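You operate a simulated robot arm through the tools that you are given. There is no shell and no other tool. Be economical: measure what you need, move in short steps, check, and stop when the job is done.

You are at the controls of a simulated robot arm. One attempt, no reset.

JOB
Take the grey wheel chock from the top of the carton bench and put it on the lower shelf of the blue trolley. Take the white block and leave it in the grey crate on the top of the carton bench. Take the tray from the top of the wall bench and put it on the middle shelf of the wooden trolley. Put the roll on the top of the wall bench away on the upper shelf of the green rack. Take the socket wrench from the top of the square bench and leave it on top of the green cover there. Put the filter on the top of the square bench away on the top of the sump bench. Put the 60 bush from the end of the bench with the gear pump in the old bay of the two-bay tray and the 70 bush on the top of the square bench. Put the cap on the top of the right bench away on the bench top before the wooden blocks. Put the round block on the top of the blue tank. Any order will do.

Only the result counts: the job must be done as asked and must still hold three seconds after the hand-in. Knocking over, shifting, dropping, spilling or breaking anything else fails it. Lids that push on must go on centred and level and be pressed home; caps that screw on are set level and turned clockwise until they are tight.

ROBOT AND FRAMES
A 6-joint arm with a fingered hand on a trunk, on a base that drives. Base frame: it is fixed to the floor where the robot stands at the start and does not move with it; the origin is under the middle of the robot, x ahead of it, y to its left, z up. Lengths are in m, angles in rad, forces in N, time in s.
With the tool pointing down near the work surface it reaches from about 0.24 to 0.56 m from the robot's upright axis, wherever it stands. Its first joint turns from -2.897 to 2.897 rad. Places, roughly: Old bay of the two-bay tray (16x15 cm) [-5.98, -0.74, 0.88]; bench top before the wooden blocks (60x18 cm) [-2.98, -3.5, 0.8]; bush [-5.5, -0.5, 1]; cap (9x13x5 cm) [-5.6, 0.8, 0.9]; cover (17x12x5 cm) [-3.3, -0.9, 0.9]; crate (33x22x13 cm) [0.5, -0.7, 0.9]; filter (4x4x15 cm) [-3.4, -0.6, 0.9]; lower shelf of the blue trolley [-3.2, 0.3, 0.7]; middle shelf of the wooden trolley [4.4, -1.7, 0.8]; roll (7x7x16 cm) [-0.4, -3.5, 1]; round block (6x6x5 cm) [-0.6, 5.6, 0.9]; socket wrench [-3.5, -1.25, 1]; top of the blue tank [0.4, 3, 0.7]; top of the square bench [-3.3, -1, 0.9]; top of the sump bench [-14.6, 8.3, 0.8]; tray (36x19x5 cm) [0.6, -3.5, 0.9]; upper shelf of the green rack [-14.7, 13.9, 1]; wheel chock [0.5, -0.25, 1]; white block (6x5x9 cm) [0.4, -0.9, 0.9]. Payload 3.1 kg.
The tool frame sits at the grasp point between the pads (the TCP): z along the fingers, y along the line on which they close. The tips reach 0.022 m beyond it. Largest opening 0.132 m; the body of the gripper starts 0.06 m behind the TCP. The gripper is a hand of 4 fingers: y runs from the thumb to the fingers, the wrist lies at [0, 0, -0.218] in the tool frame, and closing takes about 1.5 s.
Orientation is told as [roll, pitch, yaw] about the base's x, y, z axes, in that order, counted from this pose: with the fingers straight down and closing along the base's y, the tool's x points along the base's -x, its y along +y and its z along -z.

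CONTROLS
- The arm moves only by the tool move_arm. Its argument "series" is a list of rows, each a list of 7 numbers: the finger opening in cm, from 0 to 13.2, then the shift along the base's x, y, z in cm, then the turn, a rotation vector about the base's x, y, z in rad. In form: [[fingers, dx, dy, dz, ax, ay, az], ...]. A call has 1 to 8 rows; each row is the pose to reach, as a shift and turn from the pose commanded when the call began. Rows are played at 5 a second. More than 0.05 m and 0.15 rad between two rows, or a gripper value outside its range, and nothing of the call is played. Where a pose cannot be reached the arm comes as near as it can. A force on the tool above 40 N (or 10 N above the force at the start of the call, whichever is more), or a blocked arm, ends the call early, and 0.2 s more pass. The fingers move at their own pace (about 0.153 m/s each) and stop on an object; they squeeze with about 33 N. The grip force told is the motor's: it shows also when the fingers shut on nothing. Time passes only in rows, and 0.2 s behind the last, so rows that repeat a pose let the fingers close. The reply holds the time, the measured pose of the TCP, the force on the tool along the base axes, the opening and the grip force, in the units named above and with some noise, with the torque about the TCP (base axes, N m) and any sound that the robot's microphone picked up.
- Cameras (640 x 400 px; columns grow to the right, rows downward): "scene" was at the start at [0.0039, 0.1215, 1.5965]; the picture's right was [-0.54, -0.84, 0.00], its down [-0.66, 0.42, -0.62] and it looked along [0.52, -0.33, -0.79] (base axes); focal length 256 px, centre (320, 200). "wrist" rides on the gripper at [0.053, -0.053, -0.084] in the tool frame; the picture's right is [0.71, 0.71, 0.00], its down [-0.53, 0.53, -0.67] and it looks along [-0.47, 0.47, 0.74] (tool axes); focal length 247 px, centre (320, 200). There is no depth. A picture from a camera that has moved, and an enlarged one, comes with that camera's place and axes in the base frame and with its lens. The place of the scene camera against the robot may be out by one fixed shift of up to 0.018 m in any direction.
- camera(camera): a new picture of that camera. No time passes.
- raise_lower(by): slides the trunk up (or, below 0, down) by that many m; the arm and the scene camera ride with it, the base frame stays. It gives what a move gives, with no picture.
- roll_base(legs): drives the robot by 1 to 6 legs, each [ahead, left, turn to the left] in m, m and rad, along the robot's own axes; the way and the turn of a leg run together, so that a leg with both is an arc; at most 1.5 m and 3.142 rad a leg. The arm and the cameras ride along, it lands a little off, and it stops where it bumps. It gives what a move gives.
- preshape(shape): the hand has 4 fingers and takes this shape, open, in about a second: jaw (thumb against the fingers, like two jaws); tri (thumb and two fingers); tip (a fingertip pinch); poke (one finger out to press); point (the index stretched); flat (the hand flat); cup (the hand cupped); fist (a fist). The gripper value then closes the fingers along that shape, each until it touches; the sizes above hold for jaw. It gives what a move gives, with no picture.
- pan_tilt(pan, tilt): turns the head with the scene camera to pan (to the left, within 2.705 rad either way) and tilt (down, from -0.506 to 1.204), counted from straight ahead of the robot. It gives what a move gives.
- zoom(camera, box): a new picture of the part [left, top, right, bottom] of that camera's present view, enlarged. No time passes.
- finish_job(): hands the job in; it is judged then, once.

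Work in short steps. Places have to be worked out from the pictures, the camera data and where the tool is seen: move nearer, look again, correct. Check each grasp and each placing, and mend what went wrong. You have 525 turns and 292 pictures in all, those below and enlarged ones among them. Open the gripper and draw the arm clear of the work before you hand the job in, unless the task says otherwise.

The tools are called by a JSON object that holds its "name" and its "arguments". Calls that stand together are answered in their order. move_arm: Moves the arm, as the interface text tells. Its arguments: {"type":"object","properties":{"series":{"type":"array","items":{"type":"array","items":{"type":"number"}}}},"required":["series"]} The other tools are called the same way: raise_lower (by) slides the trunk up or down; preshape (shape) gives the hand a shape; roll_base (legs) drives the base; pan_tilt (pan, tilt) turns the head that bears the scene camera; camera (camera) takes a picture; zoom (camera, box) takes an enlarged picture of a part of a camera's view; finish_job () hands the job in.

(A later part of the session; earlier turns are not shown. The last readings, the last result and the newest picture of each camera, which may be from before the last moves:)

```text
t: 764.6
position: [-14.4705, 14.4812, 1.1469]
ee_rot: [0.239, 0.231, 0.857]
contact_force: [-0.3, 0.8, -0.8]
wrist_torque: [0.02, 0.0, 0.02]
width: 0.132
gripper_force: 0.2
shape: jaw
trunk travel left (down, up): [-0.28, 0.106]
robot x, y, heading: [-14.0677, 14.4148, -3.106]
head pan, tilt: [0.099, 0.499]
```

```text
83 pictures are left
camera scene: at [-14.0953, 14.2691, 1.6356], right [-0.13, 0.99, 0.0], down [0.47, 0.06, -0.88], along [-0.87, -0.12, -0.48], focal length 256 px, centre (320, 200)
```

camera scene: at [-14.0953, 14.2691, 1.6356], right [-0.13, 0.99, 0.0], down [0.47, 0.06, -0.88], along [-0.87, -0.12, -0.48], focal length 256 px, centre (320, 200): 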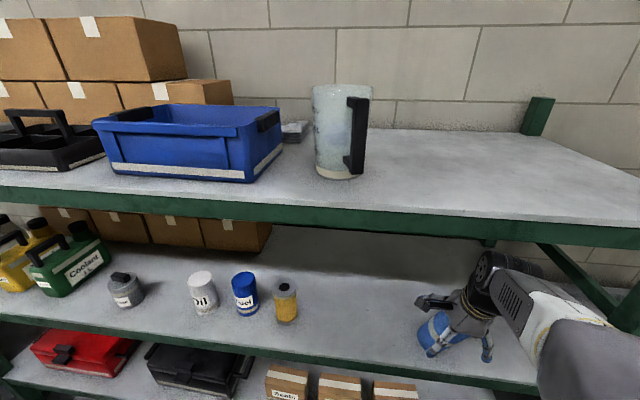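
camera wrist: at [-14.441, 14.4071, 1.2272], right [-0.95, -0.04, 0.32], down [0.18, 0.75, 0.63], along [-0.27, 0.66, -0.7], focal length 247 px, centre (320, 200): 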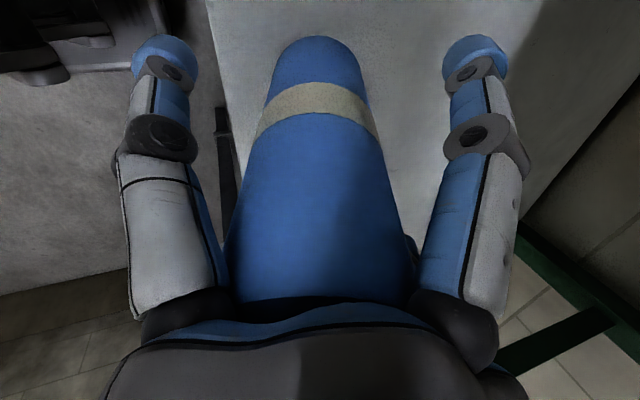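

The roll still leans against the palm. I withdraw 1.5 cm along the hand axis to give it room, watching it.

{"name": "move_arm", "arguments": {"series": [[13.2, 0.25, 0, 0.7, 0, 0, 0], [13.2, 0.5, 0, 1.4, 0, 0, 0], [13.2, 0.5, 0, 1.4, 0, 0, 0], [13.2, 0.5, 0, 1.4, 0, 0, 0]]}}

{"name": "camera", "arguments": {"camera": "wrist"}}

{"name": "zoom", "arguments": {"camera": "scene", "box": [380, 230, 540, 370]}}

```text
t: 765.6
position: [-14.4659, 14.4827, 1.1613]
ee_rot: [0.239, 0.23, 0.856]
contact_force: [0.1, 0.0, 0.1]
wrist_torque: [-0.02, -0.03, 0.0]
width: 0.1318
gripper_force: 0.1
shape: jaw
trunk travel left (down, up): [-0.28, 0.106]
robot x, y, heading: [-14.0694, 14.4104, -3.107]
head pan, tilt: [0.099, 0.499]
```

```text
82 pictures are left
camera wrist: at [-14.4364, 14.4069, 1.2411], right [-0.94, -0.04, 0.32], down [0.18, 0.75, 0.63], along [-0.27, 0.66, -0.7], focal length 247 px, centre (320, 200)
```

wrist: 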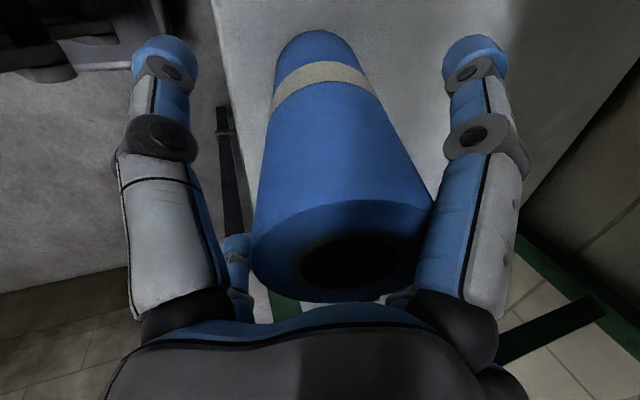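

```text
2.86 times, centred on (460, 300) of scene
camera zoom: at [-14.0952, 14.2691, 1.6356], right [-0.13, 0.99, 0.0], down [0.47, 0.06, -0.88], along [-0.87, -0.12, -0.48], focal length 731 px, centre (-80, -86)
```

zoom: 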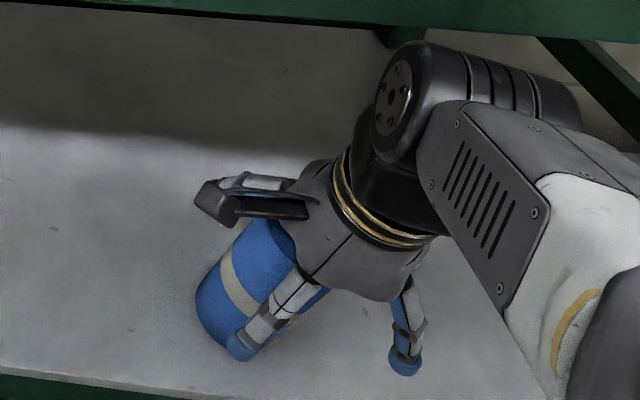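

The roll leans toward +y against the fingers. I nudge the hand -y by 3 cm to push it upright, and look.

{"name": "move_arm", "arguments": {"series": [[13.2, 0, -0.8, 0, 0, 0, 0], [13.2, 0, -1.6, 0, 0, 0, 0], [13.2, 0, -2.4, 0, 0, 0, 0], [13.2, 0, -3, 0, 0, 0, 0]]}}

{"name": "camera", "arguments": {"camera": "wrist"}}

{"name": "zoom", "arguments": {"camera": "scene", "box": [380, 230, 540, 370]}}

```text
t: 766.6
position: [-14.4664, 14.4515, 1.1621]
ee_rot: [0.24, 0.23, 0.857]
contact_force: [-0.2, 0.2, 0.8]
wrist_torque: [0.01, 0.02, -0.04]
width: 0.1319
gripper_force: 0.0
shape: jaw
trunk travel left (down, up): [-0.28, 0.106]
robot x, y, heading: [-14.0665, 14.4114, -3.106]
head pan, tilt: [0.099, 0.499]
```

```text
80 pictures are left
camera wrist: at [-14.4363, 14.377, 1.2416], right [-0.94, -0.04, 0.32], down [0.18, 0.75, 0.63], along [-0.27, 0.66, -0.7], focal length 247 px, centre (320, 200)
```

wrist: 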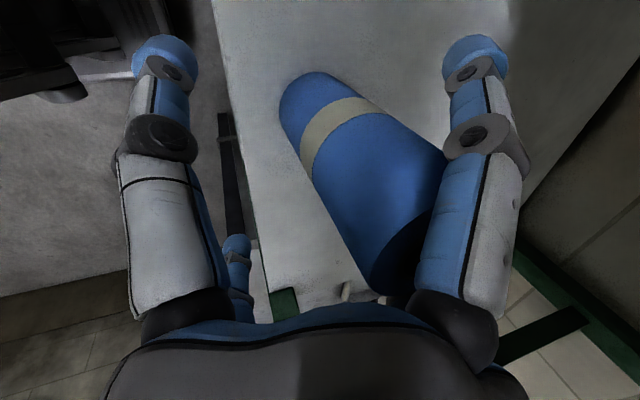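

```text
2.86 times, centred on (460, 300) of scene
camera zoom: at [-14.0951, 14.2692, 1.6356], right [-0.13, 0.99, 0.0], down [0.47, 0.06, -0.88], along [-0.87, -0.12, -0.48], focal length 731 px, centre (-80, -86)
```

zoom: 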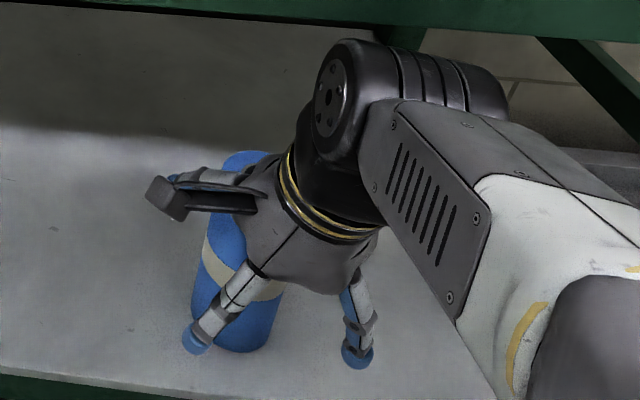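

Now it leans ~20° away (-x) onto the far finger. I pull the hand +x in small steps to bring it upright.

{"name": "move_arm", "arguments": {"series": [[13.2, 1, 0, 0, 0, 0, 0], [13.2, 2, 0, 0, 0, 0, 0], [13.2, 3, 0, 0, 0, 0, 0], [13.2, 3.6, 0, 0, 0, 0, 0], [13.2, 3.6, 0, 0, 0, 0, 0]]}}

{"name": "camera", "arguments": {"camera": "wrist"}}

{"name": "zoom", "arguments": {"camera": "scene", "box": [380, 230, 540, 370]}}

```text
t: 767.8
position: [-14.4301, 14.4519, 1.163]
ee_rot: [0.24, 0.231, 0.857]
contact_force: [0.2, 0.5, 0.3]
wrist_torque: [-0.02, -0.02, -0.04]
width: 0.1319
gripper_force: 0.1
shape: jaw
trunk travel left (down, up): [-0.28, 0.106]
robot x, y, heading: [-14.0732, 14.4128, -3.107]
head pan, tilt: [0.099, 0.499]
```

```text
78 pictures are left
camera wrist: at [-14.4006, 14.3765, 1.2411], right [-0.95, -0.04, 0.32], down [0.18, 0.75, 0.63], along [-0.27, 0.66, -0.7], focal length 247 px, centre (320, 200)
```

wrist: 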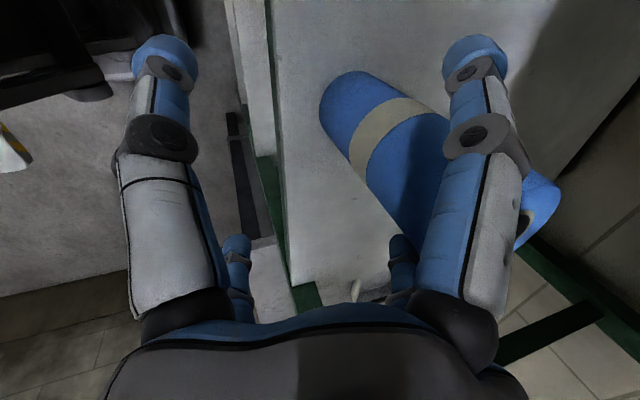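

```text
2.86 times, centred on (460, 300) of scene
camera zoom: at [-14.0954, 14.2691, 1.6356], right [-0.13, 0.99, 0.0], down [0.47, 0.06, -0.88], along [-0.87, -0.12, -0.48], focal length 731 px, centre (-80, -86)
```

zoom: 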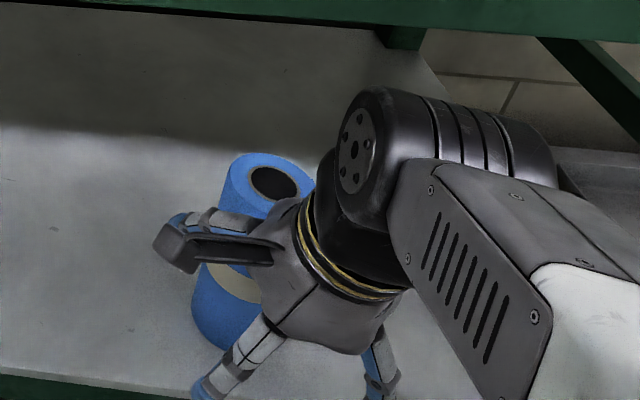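

The roll stands upright at ≈[-14.53,14.494]. The hand is already on its near side; I withdraw straight toward me.

{"name": "move_arm", "arguments": {"series": [[13.2, 1, 0, 0, 0, 0, 0], [13.2, 2.5, 0, 0, 0, 0, 0], [13.2, 5, 0, 0, 0, 0, 0], [13.2, 9, 0, 1, 0, 0, 0], [13.2, 13, 0, 2, 0, 0, 0]]}}

{"name": "zoom", "arguments": {"camera": "scene", "box": [380, 200, 580, 370]}}

```text
t: 769.0
position: [-14.2988, 14.4497, 1.1818]
ee_rot: [0.239, 0.23, 0.856]
contact_force: [0.5, -0.9, 0.2]
wrist_torque: [0.02, 0.0, 0.03]
width: 0.132
gripper_force: 0.1
shape: jaw
trunk travel left (down, up): [-0.28, 0.106]
robot x, y, heading: [-14.0726, 14.4123, -3.105]
head pan, tilt: [0.099, 0.499]
```

```text
2.35 times, centred on (480, 285) of scene
camera zoom: at [-14.0936, 14.2685, 1.6355], right [-0.13, 0.99, 0.0], down [0.47, 0.06, -0.88], along [-0.87, -0.12, -0.48], focal length 602 px, centre (-56, 0)
```

zoom: 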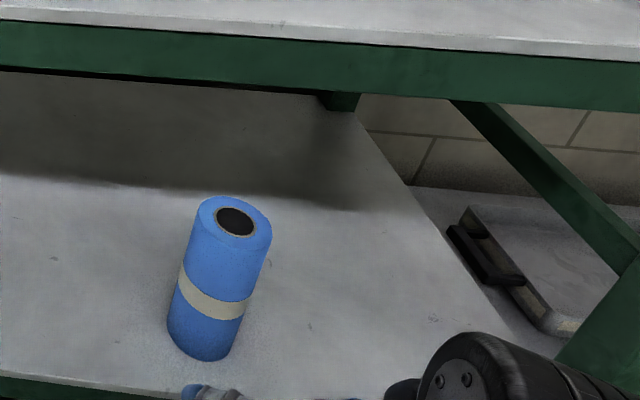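

The roll stands on the rack's upper shelf. I straighten the hand and drive back the way I came.

{"name": "move_arm", "arguments": {"series": [[10, 0, 0, 0, 0, -0.1, 0], [10, 0, 0, 0, 0, -0.2, 0], [10, 0, 0, 0, 0, -0.31, 0]]}}

{"name": "roll_base", "arguments": {"legs": [[-0.75, 0, 0], [0, 1.2, 0], [0, 1.2, 0], [0, 0, 2.797], [1.5, 0, 0]]}}

{"name": "pan_tilt", "arguments": {"pan": 0.0, "tilt": 0.2}}

{"name": "camera", "arguments": {"camera": "scene"}}

```text
t: 769.8
position: [-14.3013, 14.451, 1.182]
ee_rot: [0.003, 0.02, 0.828]
contact_force: [1.0, 0.5, 0.5]
wrist_torque: [0.01, -0.02, -0.01]
width: 0.1002
gripper_force: 0.1
shape: jaw
trunk travel left (down, up): [-0.28, 0.106]
robot x, y, heading: [-14.0674, 14.4135, -3.105]
head pan, tilt: [0.099, 0.499]
```

```text
t: 798.6
position: [-11.7455, 11.2759, 1.1815]
ee_rot: [0.004, 0.022, -2.766]
contact_force: [-0.4, -0.7, 0.0]
wrist_torque: [-0.01, 0.04, -0.01]
width: 0.1004
gripper_force: 0.1
shape: jaw
trunk travel left (down, up): [-0.28, 0.106]
robot x, y, heading: [-11.9385, 11.4151, -0.413]
head pan, tilt: [0.099, 0.499]
```

```text
t: 799.4
position: [-11.7452, 11.2766, 1.1814]
ee_rot: [0.004, 0.021, -2.764]
contact_force: [0.9, 0.0, 0.0]
wrist_torque: [-0.02, -0.01, 0.02]
width: 0.1005
gripper_force: 0.0
shape: jaw
trunk travel left (down, up): [-0.28, 0.106]
robot x, y, heading: [-11.9322, 11.412, -0.419]
head pan, tilt: [0.0, 0.201]
```

```text
75 pictures are left
camera scene: at [-11.8447, 11.5483, 1.6632], right [-0.4, -0.91, 0.0], down [-0.18, 0.08, -0.98], along [0.9, -0.4, -0.2], focal length 256 px, centre (320, 200)
```

scene: 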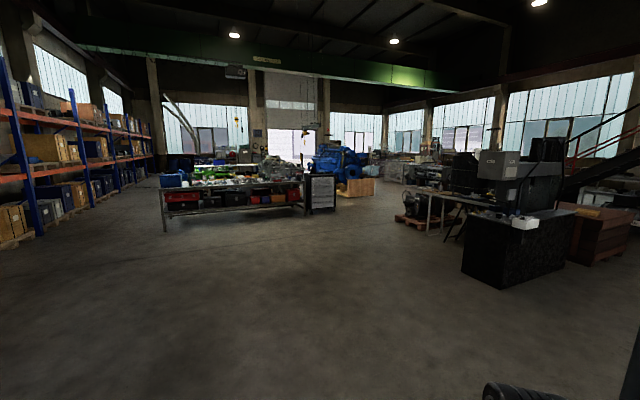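

I continue back along the known route to (-5.75,5.5).

{"name": "roll_base", "arguments": {"legs": [[1.5, 0, 0], [0, 0, -0.165], [1.5, 0, 0], [1.5, 0, 0], [1.5, 0, 0], [0, 0, -0.64]]}}

{"name": "roll_base", "arguments": {"legs": [[1.3, 0, 0]]}}

{"name": "pan_tilt", "arguments": {"pan": 0.9, "tilt": 0.25}}

{"name": "camera", "arguments": {"camera": "scene"}}

```text
t: 830.5
position: [-6.8528, 7.9337, 1.1819]
ee_rot: [0.005, 0.022, 2.66]
contact_force: [1.0, -0.1, -0.4]
wrist_torque: [-0.02, 0.0, 0.0]
width: 0.1
gripper_force: 0.1
shape: jaw
trunk travel left (down, up): [-0.28, 0.106]
robot x, y, heading: [-6.8762, 8.1626, -1.274]
head pan, tilt: [0.0, 0.201]
```

```text
t: 837.1
position: [-6.4691, 6.6781, 1.1815]
ee_rot: [0.004, 0.021, 2.658]
contact_force: [-0.4, -0.4, -0.3]
wrist_torque: [0.0, 0.02, -0.02]
width: 0.1004
gripper_force: 0.1
shape: jaw
trunk travel left (down, up): [-0.28, 0.106]
robot x, y, heading: [-6.4898, 6.9102, -1.272]
head pan, tilt: [0.0, 0.201]
```

```text
t: 838.3
position: [-6.4673, 6.6783, 1.1821]
ee_rot: [0.004, 0.023, 2.658]
contact_force: [0.0, 0.1, -0.5]
wrist_torque: [-0.02, 0.01, -0.03]
width: 0.1002
gripper_force: 0.0
shape: jaw
trunk travel left (down, up): [-0.28, 0.106]
robot x, y, heading: [-6.4908, 6.9062, -1.271]
head pan, tilt: [0.901, 0.25]
```

```text
74 pictures are left
camera scene: at [-6.2794, 6.9915, 1.6587], right [-0.37, -0.93, 0.0], down [-0.23, 0.09, -0.97], along [0.9, -0.35, -0.25], focal length 256 px, centre (320, 200)
```

scene: 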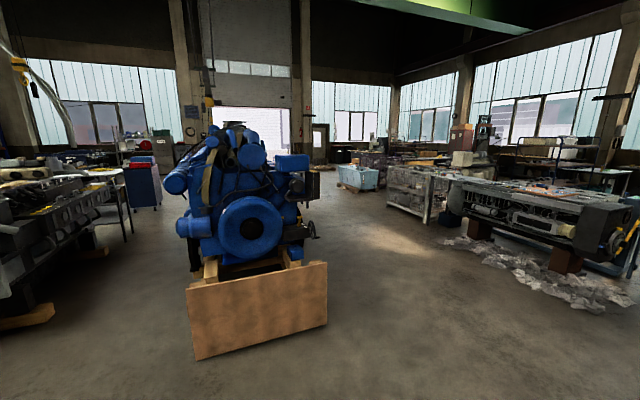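

The teal tank is visible at ≈[0.5,3.2]; the lane east runs at y≈5.1 between the blue engine and the grey ones. I drive it to x≈-2.6.

{"name": "roll_base", "arguments": {"legs": [[0, 0, 0.168], [1.0, 0, 0], [0.97, 0, 0], [0, 0, 1.1], [1.5, 0, 0], [1.4, 0, 0]]}}

{"name": "pan_tilt", "arguments": {"pan": 0.0, "tilt": 0.3}}

{"name": "camera", "arguments": {"camera": "scene"}}

```text
t: 865.0
position: [-2.492, 5.2597, 1.1812]
ee_rot: [0.006, 0.021, -2.301]
contact_force: [0.0, -0.4, 0.2]
wrist_torque: [0.01, -0.02, 0.02]
width: 0.1
gripper_force: 0.1
shape: jaw
trunk travel left (down, up): [-0.28, 0.106]
robot x, y, heading: [-2.7254, 5.2926, 0.044]
head pan, tilt: [0.901, 0.25]
```

```text
t: 866.2
position: [-2.4933, 5.258, 1.1808]
ee_rot: [0.005, 0.022, -2.302]
contact_force: [-0.3, -0.7, 0.4]
wrist_torque: [0.02, 0.02, 0.0]
width: 0.1002
gripper_force: 0.0
shape: jaw
trunk travel left (down, up): [-0.28, 0.106]
robot x, y, heading: [-2.7211, 5.2955, 0.045]
head pan, tilt: [0.0, 0.3]
```

```text
73 pictures are left
camera scene: at [-2.6967, 5.4587, 1.654], right [0.05, -1.0, 0.0], down [-0.3, -0.01, -0.96], along [0.95, 0.05, -0.3], focal length 256 px, centre (320, 200)
```

scene: 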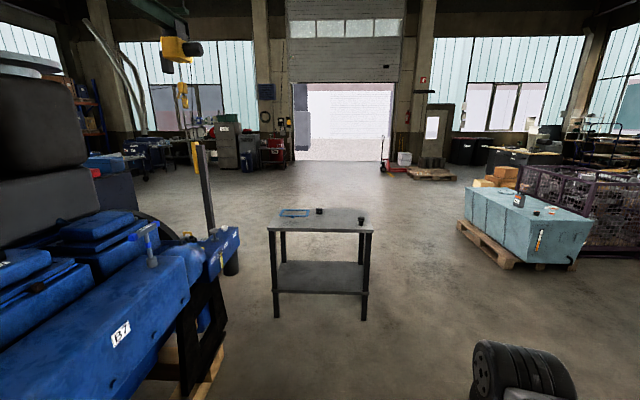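

The round block is on the small dark table at ≈[-0.6,5.57] near its far (east) edge. I go round by the south to its east side and turn to face it.

{"name": "roll_base", "arguments": {"legs": [[1.0, -0.72, -0.045], [1.4, 0, 0], [0.45, 0, 0], [0, 1.0, 0], [0, 0, 3.14]]}}

{"name": "pan_tilt", "arguments": {"pan": 0.1, "tilt": 0.8}}

{"name": "camera", "arguments": {"camera": "scene"}}

```text
t: 893.1
position: [-0.1809, 5.7702, 1.182]
ee_rot: [0.005, 0.022, 0.799]
contact_force: [-1.1, 0.0, -0.5]
wrist_torque: [-0.01, -0.01, 0.02]
width: 0.1003
gripper_force: 0.1
shape: jaw
trunk travel left (down, up): [-0.28, 0.106]
robot x, y, heading: [0.0487, 5.7292, -3.137]
head pan, tilt: [0.0, 0.3]
```

```text
t: 894.0
position: [-0.1813, 5.7699, 1.1827]
ee_rot: [0.006, 0.022, 0.798]
contact_force: [-0.2, 0.2, 0.7]
wrist_torque: [-0.04, 0.01, -0.02]
width: 0.1003
gripper_force: 0.0
shape: jaw
trunk travel left (down, up): [-0.28, 0.106]
robot x, y, heading: [0.0447, 5.7227, -3.132]
head pan, tilt: [0.099, 0.799]
```

```text
72 pictures are left
camera scene: at [0.0286, 5.5835, 1.6097], right [-0.11, 0.99, 0.0], down [0.71, 0.08, -0.7], along [-0.69, -0.07, -0.72], focal length 256 px, centre (320, 200)
```

scene: 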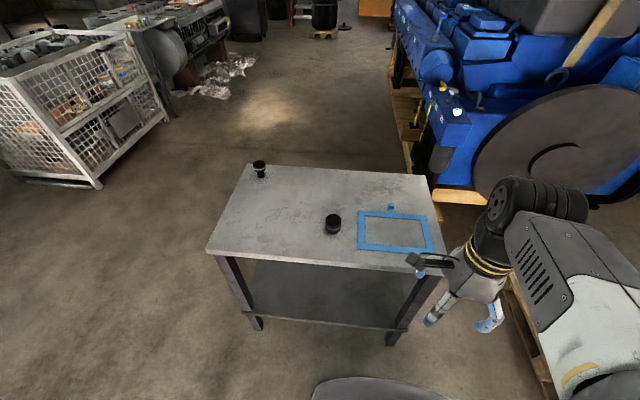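

The black round block is at ≈[-0.55,5.57] from here. I move 0.14 m closer, slightly south, and bring the hand over it.

{"name": "roll_base", "arguments": {"legs": [[0.14, 0.1, 0]]}}

{"name": "move_arm", "arguments": {"series": [[12, -4, -1.5, -1, 0, 0, 0], [12, -8, -3, -2, 0, 0, 0], [12, -12, -5, -3, 0, 0, 0], [12, -16, -7, -5, 0, 0, 0], [12, -20, -9, -7, 0, 0, 0], [12, -23, -10, -10, 0, 0, 0]]}}

{"name": "camera", "arguments": {"camera": "wrist"}}

```text
t: 895.5
position: [-0.3225, 5.6709, 1.1819]
ee_rot: [0.005, 0.021, 0.799]
contact_force: [-1.1, -0.9, 0.2]
wrist_torque: [-0.02, -0.01, 0.01]
width: 0.1001
gripper_force: 0.1
shape: jaw
trunk travel left (down, up): [-0.28, 0.106]
robot x, y, heading: [-0.0932, 5.6273, -3.136]
head pan, tilt: [0.099, 0.799]
```

```text
t: 896.9
position: [-0.55, 5.5697, 1.0795]
ee_rot: [0.005, 0.022, 0.798]
contact_force: [-0.1, 1.0, 0.4]
wrist_torque: [-0.02, -0.03, -0.02]
width: 0.1198
gripper_force: 0.0
shape: jaw
trunk travel left (down, up): [-0.28, 0.106]
robot x, y, heading: [-0.0905, 5.6228, -3.136]
head pan, tilt: [0.099, 0.799]
```

```text
71 pictures are left
camera wrist: at [-0.548, 5.4951, 1.1645], right [-1.0, -0.01, 0.02], down [0.0, 0.75, 0.66], along [-0.02, 0.66, -0.75], focal length 247 px, centre (320, 200)
```

wrist: 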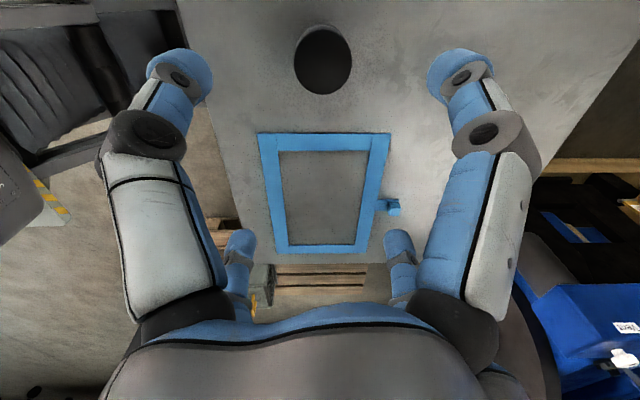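

Block top at [-0.556,5.555], z≈0.88. Descend to z≈0.867 and close the four-finger jaw on it.

{"name": "move_arm", "arguments": {"series": [[10, -0.6, -1.5, -4, 0, 0, 0], [10, -0.6, -1.5, -8.5, 0, 0, 0], [10, -0.6, -1.5, -13, 0, 0, 0], [10, -0.6, -1.5, -16.5, 0, 0, 0], [10, -0.6, -1.5, -19.5, 0, 0, 0], [10, -0.6, -1.5, -21, 0, 0, 0]]}}

{"name": "camera", "arguments": {"camera": "wrist"}}

```text
t: 898.3
position: [-0.5572, 5.557, 0.8821]
ee_rot: [0.01, 0.029, 0.798]
contact_force: [5.0, -3.8, 23.9]
wrist_torque: [0.55, -1.17, -0.32]
width: 0.0999
gripper_force: 0.0
shape: jaw
trunk travel left (down, up): [-0.28, 0.106]
robot x, y, heading: [-0.0917, 5.6256, -3.14]
head pan, tilt: [0.099, 0.799]
stopped in row 6: the force on the tool passed its limit at 57 N (the readings are from after the stop); the commanded pose is now the measured one
```

```text
70 pictures are left
camera wrist: at [-0.5549, 5.4809, 0.9667], right [-1.0, -0.01, 0.03], down [0.01, 0.75, 0.66], along [-0.03, 0.66, -0.75], focal length 247 px, centre (320, 200)
```

wrist: 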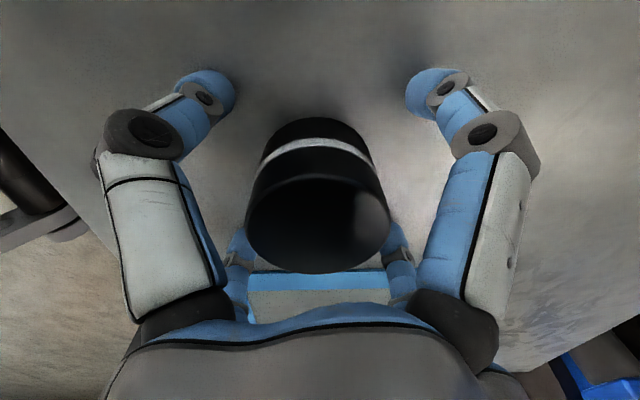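

Fingertips met the table top. Rise 0.5 cm and close.

{"name": "move_arm", "arguments": {"series": [[10, 0, 0, 0.6, 0, 0, 0], [8, 0, 0, 0.6, 0, 0, 0], [6, 0, 0, 0.6, 0, 0, 0], [0, 0, 0, 0.6, 0, 0, 0], [0, 0, 0, 0.6, 0, 0, 0], [0, 0, 0, 0.6, 0, 0, 0], [0, 0, 0, 3, 0, 0, 0], [0, 0, 0, 6, 0, 0, 0]]}}

{"name": "camera", "arguments": {"camera": "wrist"}}

```text
t: 900.1
position: [-0.5602, 5.5586, 0.9387]
ee_rot: [0.009, 0.028, 0.797]
contact_force: [0.5, 0.0, -8.1]
wrist_torque: [0.01, 0.0, -0.01]
width: 0.0507
gripper_force: 33.0
shape: jaw
trunk travel left (down, up): [-0.28, 0.106]
robot x, y, heading: [-0.0953, 5.6256, -3.133]
head pan, tilt: [0.099, 0.799]
```

```text
69 pictures are left
camera wrist: at [-0.5573, 5.4826, 1.024], right [-1.0, -0.01, 0.02], down [0.01, 0.75, 0.66], along [-0.03, 0.66, -0.75], focal length 247 px, centre (320, 200)
```

wrist: 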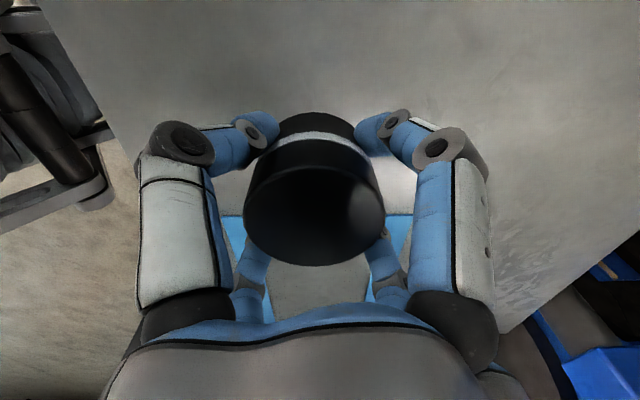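

Held (0.8 kg). I raise it, back off east, turn south and approach the teal tank.

{"name": "move_arm", "arguments": {"series": [[0, 0, 0, 4, 0, 0, 0], [0, 0, 0, 8, 0, 0, 0], [0, 4, 0, 12, 0, 0, 0], [0, 8, 0, 14, 0, 0, 0], [0, 12, 0, 15, 0, 0, 0]]}}

{"name": "roll_base", "arguments": {"legs": [[-0.3, 0, 0], [0, 0, 1.566], [1.0, 0, 0]]}}

{"name": "pan_tilt", "arguments": {"pan": 0.0, "tilt": 0.6}}

{"name": "camera", "arguments": {"camera": "scene"}}

```text
refused: row 3 steps farther than a row can; nothing moved
```

```text
t: 910.7
position: [0.2479, 4.1578, 0.9391]
ee_rot: [0.009, 0.029, 2.358]
contact_force: [0.9, -0.2, -9.4]
wrist_torque: [-0.03, 0.02, -0.01]
width: 0.0502
gripper_force: 32.7
shape: jaw
trunk travel left (down, up): [-0.28, 0.106]
robot x, y, heading: [0.187, 4.6248, -1.578]
head pan, tilt: [0.099, 0.799]
```

```text
t: 911.4
position: [0.2494, 4.1597, 0.9392]
ee_rot: [0.01, 0.027, 2.357]
contact_force: [-1.0, 0.1, -8.1]
wrist_torque: [-0.02, 0.0, 0.03]
width: 0.05
gripper_force: 32.8
shape: jaw
trunk travel left (down, up): [-0.28, 0.106]
robot x, y, heading: [0.1896, 4.624, -1.577]
head pan, tilt: [0.0, 0.6]
```

```text
68 pictures are left
camera scene: at [0.3355, 4.611, 1.6264], right [-1.0, 0.01, 0.0], down [0.0, 0.57, -0.82], along [0.0, -0.82, -0.57], focal length 256 px, centre (320, 200)
```

scene: 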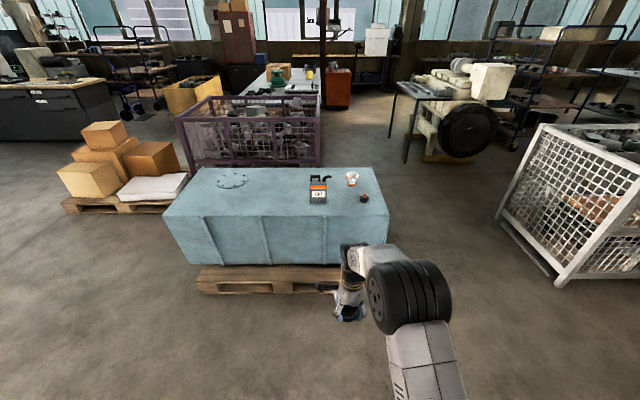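

Tank top spans x -0.08…1.25, y 2.82…3.43, with a bottle and plug at x<0.4. I'll set the block near [0.72,3.28]: sliding left and driving up.

{"name": "roll_base", "arguments": {"legs": [[0, 0.46, 0], [0.82, 0, 0]]}}

{"name": "raise_lower", "arguments": {"by": -0.18}}

{"name": "camera", "arguments": {"camera": "scene"}}

{"name": "camera", "arguments": {"camera": "wrist"}}

```text
t: 918.0
position: [0.6692, 3.3575, 0.9389]
ee_rot: [0.009, 0.025, 2.32]
contact_force: [-0.4, 0.5, -8.6]
wrist_torque: [-0.02, 0.04, 0.02]
width: 0.0502
gripper_force: 32.7
shape: jaw
trunk travel left (down, up): [-0.28, 0.106]
robot x, y, heading: [0.6242, 3.8281, -1.614]
head pan, tilt: [0.0, 0.6]
```

```text
t: 920.0
position: [0.6689, 3.3593, 0.7609]
ee_rot: [0.011, 0.028, 2.321]
contact_force: [0.5, -0.8, -8.0]
wrist_torque: [-0.04, 0.04, 0.02]
width: 0.0501
gripper_force: 33.3
shape: jaw
trunk travel left (down, up): [-0.1, 0.286]
robot x, y, heading: [0.6215, 3.8262, -1.609]
head pan, tilt: [0.0, 0.6]
```

```text
67 pictures are left
camera scene: at [0.7702, 3.8073, 1.4469], right [-1.0, 0.04, 0.0], down [0.02, 0.57, -0.82], along [-0.03, -0.82, -0.57], focal length 256 px, centre (320, 200)
```

scene: 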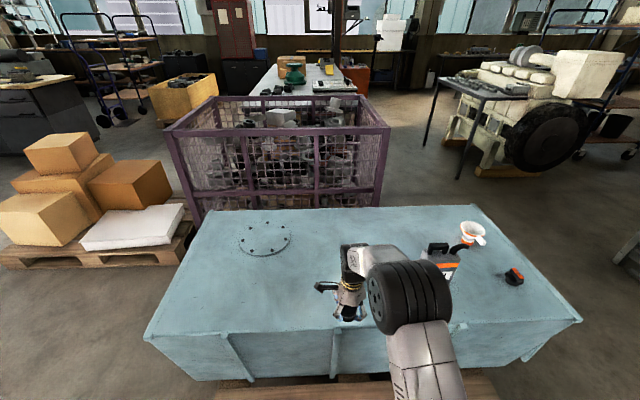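

```text
66 pictures are left
camera wrist: at [0.742, 3.357, 0.8442], right [-0.04, -1.0, 0.03], down [-0.75, 0.04, 0.66], along [-0.66, 0.01, -0.75], focal length 247 px, centre (320, 200)
```

wrist: 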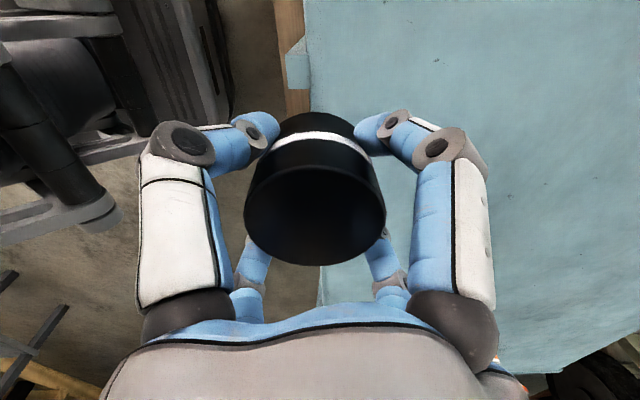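

The tank's near edge is at y≈3.36, so I need ~12 cm more. I drive 6 cm and extend 7 cm, then lower.

{"name": "roll_base", "arguments": {"legs": [[0.06, 0, 0]]}}

{"name": "move_arm", "arguments": {"series": [[0, 0, -3, 0, 0, 0, 0], [0, 0, -6, 0, 0, 0, 0], [0, 0, -8, -1, 0, 0, 0], [0, 0, -8, -2, 0, 0, 0], [0, 0, -8, -3, 0, 0, 0]]}}

{"name": "camera", "arguments": {"camera": "wrist"}}

```text
t: 921.0
position: [0.6641, 3.296, 0.7585]
ee_rot: [0.008, 0.026, 2.321]
contact_force: [0.0, -1.1, -9.3]
wrist_torque: [0.0, 0.02, -0.02]
width: 0.0503
gripper_force: 33.3
shape: jaw
trunk travel left (down, up): [-0.1, 0.286]
robot x, y, heading: [0.6204, 3.7658, -1.611]
head pan, tilt: [0.0, 0.6]
```

```text
t: 922.2
position: [0.6647, 3.2173, 0.7281]
ee_rot: [0.009, 0.027, 2.322]
contact_force: [0.7, -0.8, -8.4]
wrist_torque: [-0.03, 0.01, -0.02]
width: 0.0505
gripper_force: 33.2
shape: jaw
trunk travel left (down, up): [-0.1, 0.286]
robot x, y, heading: [0.6227, 3.7667, -1.613]
head pan, tilt: [0.0, 0.6]
```

```text
65 pictures are left
camera wrist: at [0.7386, 3.2154, 0.8128], right [-0.04, -1.0, 0.02], down [-0.75, 0.04, 0.66], along [-0.66, 0.01, -0.75], focal length 247 px, centre (320, 200)
```

wrist: 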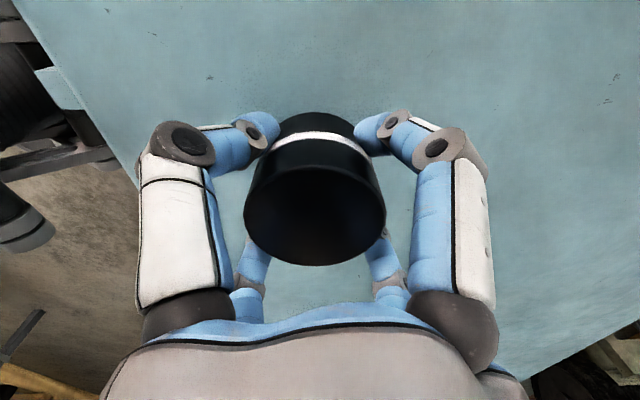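

Well over the tank. Lowering to contact.

{"name": "move_arm", "arguments": {"series": [[0, 0, 0, -0.7, 0, 0, 0], [0, 0, 0, -1.4, 0, 0, 0], [0, 0, 0, -2.1, 0, 0, 0], [0, 0, 0, -2.8, 0, 0, 0], [0, 0, 0, -3.5, 0, 0, 0], [0, 0, 0, -4.2, 0, 0, 0]]}}

```text
t: 923.6
position: [0.6684, 3.2171, 0.6876]
ee_rot: [0.007, 0.024, 2.322]
contact_force: [0.4, -0.1, -7.5]
wrist_torque: [-0.04, 0.04, 0.02]
width: 0.0503
gripper_force: 33.1
shape: jaw
trunk travel left (down, up): [-0.1, 0.286]
robot x, y, heading: [0.6214, 3.7671, -1.61]
head pan, tilt: [0.0, 0.6]
```

{"name": "move_arm", "arguments": {"series": [[0, 0, 0, -0.5, 0, 0, 0], [0, 0, 0, -1.0, 0, 0, 0], [0, 0, 0, -1.5, 0, 0, 0], [0, 0, 0, -2.0, 0, 0, 0], [0, 0, 0, -2.5, 0, 0, 0]]}}

```text
t: 924.4
position: [0.6675, 3.2138, 0.6843]
ee_rot: [0.018, 0.041, 2.321]
contact_force: [-0.2, 11.1, 25.2]
wrist_torque: [0.48, -0.13, 0.05]
width: 0.0516
gripper_force: 32.6
shape: jaw
trunk travel left (down, up): [-0.1, 0.286]
robot x, y, heading: [0.6227, 3.7662, -1.607]
head pan, tilt: [0.0, 0.6]
stopped in row 3: the force on the tool passed its limit at 45 N (the readings are from after the stop); the commanded pose is now the measured one
```

Contact at 0.684. Release and rise.

{"name": "move_arm", "arguments": {"series": [[0, 0, 0, 0.2, 0, 0, 0], [7, 0, 0, 0.2, 0, 0, 0], [8.5, 0, 0, 0.2, 0, 0, 0], [10, 0, 0, 0.3, 0, 0, 0], [10, 0, 0, 3, 0, 0, 0], [10, 0, 0, 7, 0, 0, 0], [10, 0, 0, 11, 0, 0, 0], [10, 0, 2, 15, 0, 0, 0]]}}

{"name": "camera", "arguments": {"camera": "wrist"}}

```text
t: 926.2
position: [0.6691, 3.2341, 0.8285]
ee_rot: [0.014, 0.034, 2.32]
contact_force: [-0.3, 0.3, 0.4]
wrist_torque: [0.0, 0.0, -0.03]
width: 0.0996
gripper_force: 0.1
shape: jaw
trunk travel left (down, up): [-0.1, 0.286]
robot x, y, heading: [0.6196, 3.7654, -1.613]
head pan, tilt: [0.0, 0.6]
```

```text
64 pictures are left
camera wrist: at [0.7422, 3.2337, 0.9139], right [-0.04, -1.0, 0.04], down [-0.75, 0.05, 0.66], along [-0.66, 0.0, -0.75], focal length 247 px, centre (320, 200)
```

wrist: 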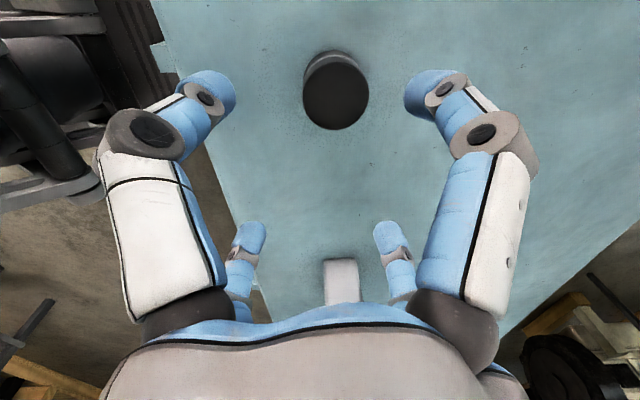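

Block is on the tank. Last: the filter. I raise the trunk, retract, and take the corridor south (x≈-0.35) back to the start area.

{"name": "raise_lower", "arguments": {"by": 0.18}}

{"name": "move_arm", "arguments": {"series": [[10, 0, 4, 1, 0, 0, 0], [10, 0, 8, 3, 0, 0, 0], [10, 0, 12, 5, 0, 0, 0], [10, 0, 16, 7, 0, 0, 0], [10, 0, 20, 9, 0, 0, 0], [10, 0, 23, 12, 0, 0, 0]]}}

{"name": "roll_base", "arguments": {"legs": [[-0.55, 0, 0.04], [0, -1.0, 0], [1.3, 0, 0]]}}

{"name": "pan_tilt", "arguments": {"pan": 0.0, "tilt": 0.45}}

{"name": "camera", "arguments": {"camera": "scene"}}

```text
t: 928.2
position: [0.6697, 3.2332, 1.0088]
ee_rot: [0.012, 0.036, 2.322]
contact_force: [-0.2, 0.3, -0.2]
wrist_torque: [-0.04, 0.01, -0.01]
width: 0.0999
gripper_force: 0.1
shape: jaw
trunk travel left (down, up): [-0.28, 0.106]
robot x, y, heading: [0.6199, 3.7632, -1.611]
head pan, tilt: [0.0, 0.6]
```

```text
t: 929.6
position: [0.6714, 3.4645, 1.1293]
ee_rot: [0.017, 0.038, 2.322]
contact_force: [-0.5, 0.4, -0.3]
wrist_torque: [-0.03, -0.01, -0.03]
width: 0.0999
gripper_force: 0.1
shape: jaw
trunk travel left (down, up): [-0.28, 0.106]
robot x, y, heading: [0.6212, 3.7655, -1.611]
head pan, tilt: [0.0, 0.6]
```

```text
t: 941.3
position: [-0.2864, 3.2016, 1.1272]
ee_rot: [0.011, 0.036, 2.395]
contact_force: [-0.7, -0.3, 1.0]
wrist_torque: [0.04, -0.01, 0.01]
width: 0.0996
gripper_force: 0.1
shape: jaw
trunk travel left (down, up): [-0.28, 0.106]
robot x, y, heading: [-0.3576, 3.5019, -1.537]
head pan, tilt: [0.0, 0.6]
stopped in leg 3: the robot was blocked; the commanded pose is now the measured one
```

```text
t: 942.0
position: [-0.2855, 3.2057, 1.1283]
ee_rot: [0.015, 0.037, 2.395]
contact_force: [0.4, -1.1, -0.4]
wrist_torque: [0.01, 0.02, 0.03]
width: 0.1
gripper_force: 0.0
shape: jaw
trunk travel left (down, up): [-0.28, 0.106]
robot x, y, heading: [-0.3569, 3.5064, -1.536]
head pan, tilt: [0.0, 0.45]
```

```text
63 pictures are left
camera scene: at [-0.2077, 3.4934, 1.64], right [-1.0, -0.03, 0.0], down [-0.01, 0.44, -0.9], along [0.03, -0.9, -0.44], focal length 256 px, centre (320, 200)
```

scene: 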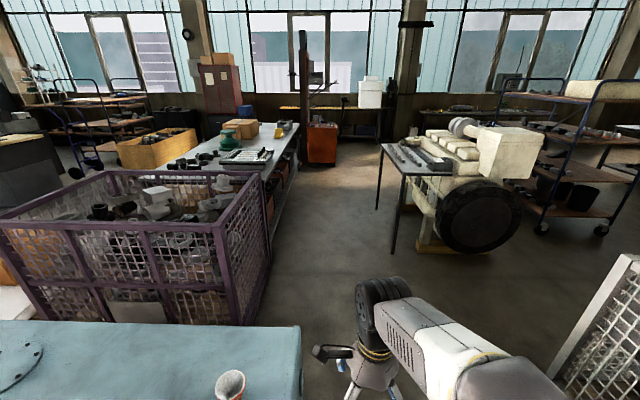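

Bumped the tank's pallet on my left; I shift right 0.27 m and continue south past the machine table's legs.

{"name": "roll_base", "arguments": {"legs": [[-0.08, 0, 0], [0, -0.27, 0], [1.45, 0, 0], [0, 0.1, 0], [1.4, 0, 0], [1.3, 0, 0]]}}

```text
t: 964.8
position: [-0.37, -0.8559, 1.1276]
ee_rot: [0.015, 0.037, 2.374]
contact_force: [0.4, 0.4, 1.4]
wrist_torque: [-0.01, 0.0, -0.02]
width: 0.0997
gripper_force: 0.0
shape: jaw
trunk travel left (down, up): [-0.28, 0.106]
robot x, y, heading: [-0.4367, -0.5542, -1.565]
head pan, tilt: [0.0, 0.45]
```

Now west and round the south of the square bench to its west side.

{"name": "roll_base", "arguments": {"legs": [[0, -1.2, 0], [1.4, 0, 0], [0, -1.35, 0], [0, -1.3, 0], [0, 0, 1.565], [0, 1.1, 0]]}}

{"name": "pan_tilt", "arguments": {"pan": 0.1, "tilt": 0.65}}

{"name": "camera", "arguments": {"camera": "scene"}}

```text
t: 999.5
position: [-4.1253, -0.8181, 1.1291]
ee_rot: [0.014, 0.036, -2.292]
contact_force: [-0.2, -0.2, -0.7]
wrist_torque: [0.02, -0.01, 0.0]
width: 0.0997
gripper_force: 0.1
shape: jaw
trunk travel left (down, up): [-0.28, 0.106]
robot x, y, heading: [-4.4271, -0.8965, 0.062]
head pan, tilt: [0.0, 0.45]
```

```text
t: 1000.3
position: [-4.1267, -0.8186, 1.128]
ee_rot: [0.013, 0.035, -2.289]
contact_force: [0.9, -0.6, -0.3]
wrist_torque: [-0.04, -0.01, -0.01]
width: 0.0997
gripper_force: 0.0
shape: jaw
trunk travel left (down, up): [-0.28, 0.106]
robot x, y, heading: [-4.421, -0.8975, 0.063]
head pan, tilt: [0.099, 0.649]
```

```text
62 pictures are left
camera scene: at [-4.4072, -0.7266, 1.6223], right [0.16, -0.99, 0.0], down [-0.6, -0.1, -0.8], along [0.79, 0.13, -0.6], focal length 256 px, centre (320, 200)
```

scene: 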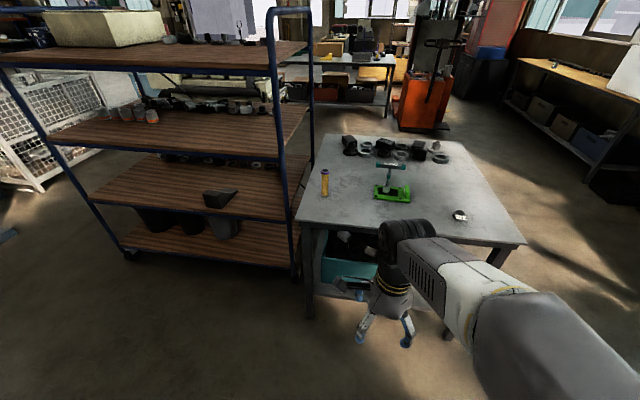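

All earlier items look right. The filter is at ≈[-3.38,-0.585]. I drive up and position the jaw above it.

{"name": "roll_base", "arguments": {"legs": [[0.52, 0.12, -0.063]]}}

{"name": "move_arm", "arguments": {"series": [[12, 4, 1, 1, 0, 0, 0], [12, 8, 2, 2, 0, 0, 0], [12, 12, 3, 3, 0, 0, 0], [12, 14, 4, 4, 0, 0, 0]]}}

{"name": "camera", "arguments": {"camera": "scene"}}

{"name": "camera", "arguments": {"camera": "wrist"}}

```text
t: 1003.4
position: [-3.6096, -0.6983, 1.1277]
ee_rot: [0.014, 0.037, -2.351]
contact_force: [0.8, -0.5, -1.1]
wrist_torque: [-0.01, 0.03, -0.02]
width: 0.0997
gripper_force: 0.0
shape: jaw
trunk travel left (down, up): [-0.28, 0.106]
robot x, y, heading: [-3.9132, -0.7617, 0.002]
head pan, tilt: [0.099, 0.649]
```

```text
t: 1004.4
position: [-3.4704, -0.6582, 1.1686]
ee_rot: [0.014, 0.035, -2.352]
contact_force: [-0.7, 0.1, -0.4]
wrist_torque: [-0.03, 0.0, 0.01]
width: 0.1202
gripper_force: 0.1
shape: jaw
trunk travel left (down, up): [-0.28, 0.106]
robot x, y, heading: [-3.9149, -0.7616, 0.002]
head pan, tilt: [0.099, 0.649]
```

```text
61 pictures are left
camera scene: at [-3.8848, -0.59, 1.6222], right [0.1, -1.0, 0.0], down [-0.6, -0.06, -0.8], along [0.79, 0.08, -0.6], focal length 256 px, centre (320, 200)
```

scene: 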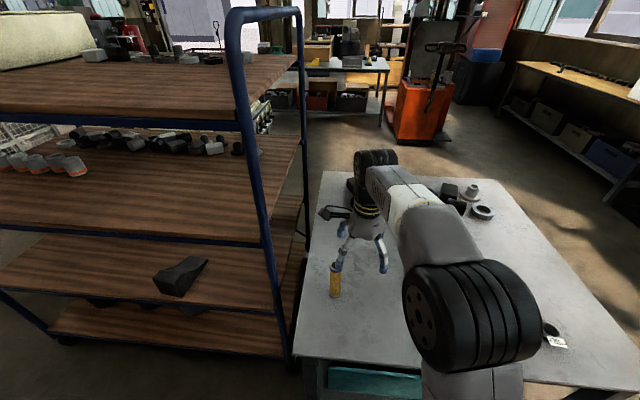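

```text
60 pictures are left
camera wrist: at [-3.4741, -0.5863, 1.2531], right [1.0, 0.0, 0.04], down [-0.02, -0.75, 0.66], along [0.03, -0.66, -0.75], focal length 247 px, centre (320, 200)
```

wrist: 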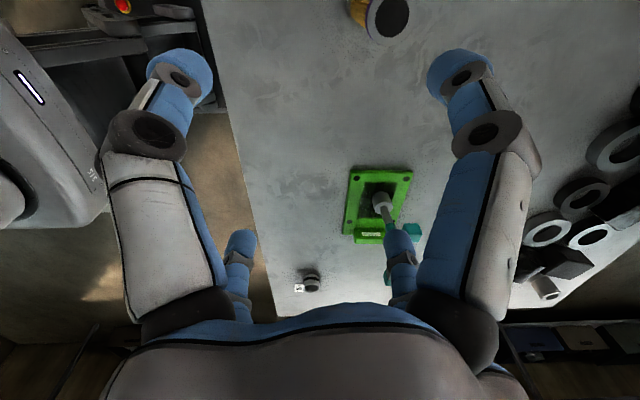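

Filter top at [-3.41,-0.607]. I move over and descend to z≈0.985.

{"name": "move_arm", "arguments": {"series": [[12, 3, 2.5, 0, 0, 0, 0], [12, 6, 5, 0, 0, 0, 0], [12, 6, 5, -4, 0, 0, 0], [12, 6, 5, -8, 0, 0, 0]]}}

{"name": "camera", "arguments": {"camera": "wrist"}}

```text
t: 1005.4
position: [-3.409, -0.6097, 1.0894]
ee_rot: [0.014, 0.035, -2.352]
contact_force: [-0.3, -0.2, 0.4]
wrist_torque: [0.02, 0.04, -0.03]
width: 0.1194
gripper_force: 0.2
shape: jaw
trunk travel left (down, up): [-0.28, 0.106]
robot x, y, heading: [-3.91, -0.7622, -0.005]
head pan, tilt: [0.099, 0.649]
```

```text
59 pictures are left
camera wrist: at [-3.4135, -0.5359, 1.1756], right [1.0, 0.0, 0.04], down [-0.02, -0.75, 0.66], along [0.03, -0.66, -0.75], focal length 247 px, centre (320, 200)
```

wrist: 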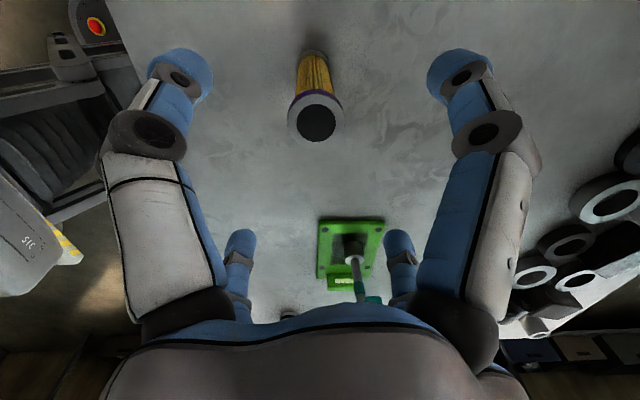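

{"name": "move_arm", "arguments": {"series": [[11, 0, 0.4, -4, 0, 0, 0], [11, 0, 0.4, -8, 0, 0, 0], [11, 0, 0.4, -10.2, 0, 0, 0], [8, 0, 0.4, -10.2, 0, 0, 0], [5, 0, 0.4, -10.2, 0, 0, 0], [0, 0, 0.4, -10.2, 0, 0, 0], [0, 0, 0.4, -10.2, 0, 0, 0], [0, 0, 0.4, -10.2, 0, 0, 0]]}}

{"name": "camera", "arguments": {"camera": "wrist"}}

```text
t: 1007.1
position: [-3.4089, -0.6045, 0.9876]
ee_rot: [0.015, 0.036, -2.351]
contact_force: [-0.3, 0.7, 1.1]
wrist_torque: [-0.02, 0.02, 0.01]
width: 0.0322
gripper_force: 32.7
shape: jaw
trunk travel left (down, up): [-0.28, 0.106]
robot x, y, heading: [-3.9134, -0.7589, -0.003]
head pan, tilt: [0.099, 0.649]
```

```text
58 pictures are left
camera wrist: at [-3.4132, -0.5325, 1.0727], right [1.0, 0.0, 0.04], down [-0.02, -0.75, 0.66], along [0.03, -0.66, -0.75], focal length 247 px, centre (320, 200)
```

wrist: 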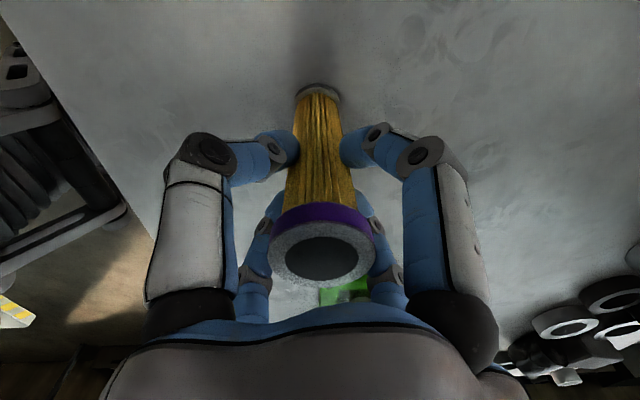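

Gripped. I lift and retract, then drive north up the lane and turn north.

{"name": "move_arm", "arguments": {"series": [[0, 0, 0, 4, 0, 0, 0], [0, 0, 0, 8.5, 0, 0, 0], [0, 0, 0, 13, 0, 0, 0], [0, -2, 0, 17, 0, 0, 0], [0, -6, 0, 19, 0, 0, 0], [0, -10, 0, 20, 0, 0, 0], [0, -14, 0, 20, 0, 0, 0], [0, -18, 0, 20, 0, 0, 0]]}}

{"name": "roll_base", "arguments": {"legs": [[-0.45, 0, 0], [0, 1.15, 0], [0, 1.05, 0], [0, 0, 1.57]]}}

```text
t: 1009.0
position: [-3.5914, -0.603, 1.1878]
ee_rot: [0.015, 0.036, -2.35]
contact_force: [0.1, -1.0, -0.5]
wrist_torque: [0.0, -0.01, -0.01]
width: 0.0321
gripper_force: 33.5
shape: jaw
trunk travel left (down, up): [-0.28, 0.106]
robot x, y, heading: [-3.9129, -0.7629, -0.001]
head pan, tilt: [0.099, 0.649]
```

```text
t: 1026.0
position: [-4.497, 1.7799, 1.1877]
ee_rot: [0.015, 0.036, -0.805]
contact_force: [0.7, 0.3, -0.9]
wrist_torque: [0.02, 0.02, 0.03]
width: 0.0319
gripper_force: 32.7
shape: jaw
trunk travel left (down, up): [-0.28, 0.106]
robot x, y, heading: [-4.3448, 1.4497, 1.542]
head pan, tilt: [0.099, 0.649]
```

{"name": "roll_base", "arguments": {"legs": [[-0.05, 0, 0.03], [0, 1.4, 0]]}}

```text
t: 1033.4
position: [-5.9052, 1.6936, 1.1856]
ee_rot: [0.016, 0.038, -0.745]
contact_force: [-0.3, 0.5, -0.8]
wrist_torque: [-0.02, -0.02, -0.02]
width: 0.0322
gripper_force: 32.8
shape: jaw
trunk travel left (down, up): [-0.28, 0.106]
robot x, y, heading: [-5.736, 1.3763, 1.609]
head pan, tilt: [0.099, 0.649]
```

{"name": "roll_base", "arguments": {"legs": [[0.03, 0, -0.037], [0, 1.41, 0]]}}

```text
t: 1040.9
position: [-7.3044, 1.7364, 1.1869]
ee_rot: [0.014, 0.037, -0.785]
contact_force: [-0.3, -0.8, -0.8]
wrist_torque: [0.01, 0.02, 0.01]
width: 0.032
gripper_force: 32.8
shape: jaw
trunk travel left (down, up): [-0.28, 0.106]
robot x, y, heading: [-7.1471, 1.4135, 1.563]
head pan, tilt: [0.099, 0.649]
```

Same as the earlier proven route; continuing: north past stairs, east, then north.

{"name": "roll_base", "arguments": {"legs": [[1.36, 0, 0.01], [1.34, 0, 0], [0, -1.42, 0], [1.3, 0, 0]]}}

```text
t: 1052.5
position: [-7.3264, 4.192, 1.1871]
ee_rot: [0.012, 0.034, -0.743]
contact_force: [0.9, -0.9, 0.0]
wrist_torque: [-0.01, 0.0, 0.04]
width: 0.0321
gripper_force: 32.3
shape: jaw
trunk travel left (down, up): [-0.28, 0.106]
robot x, y, heading: [-7.1551, 3.8772, 1.608]
head pan, tilt: [0.099, 0.649]
stopped in leg 2: the robot was blocked; the commanded pose is now the measured one
```

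Brushed the stairs foot; I shift right 0.12 m and go on.

{"name": "roll_base", "arguments": {"legs": [[-0.05, 0, -0.035], [0, -0.12, 0], [0.3, 0, 0], [0, -1.25, 0], [1.3, 0, 0]]}}

```text
t: 1067.7
position: [-5.9395, 5.7092, 1.1873]
ee_rot: [0.014, 0.038, -0.788]
contact_force: [-0.2, 0.6, -1.6]
wrist_torque: [-0.01, -0.01, 0.0]
width: 0.0319
gripper_force: 32.8
shape: jaw
trunk travel left (down, up): [-0.28, 0.106]
robot x, y, heading: [-5.7777, 5.3836, 1.564]
head pan, tilt: [0.099, 0.649]
```

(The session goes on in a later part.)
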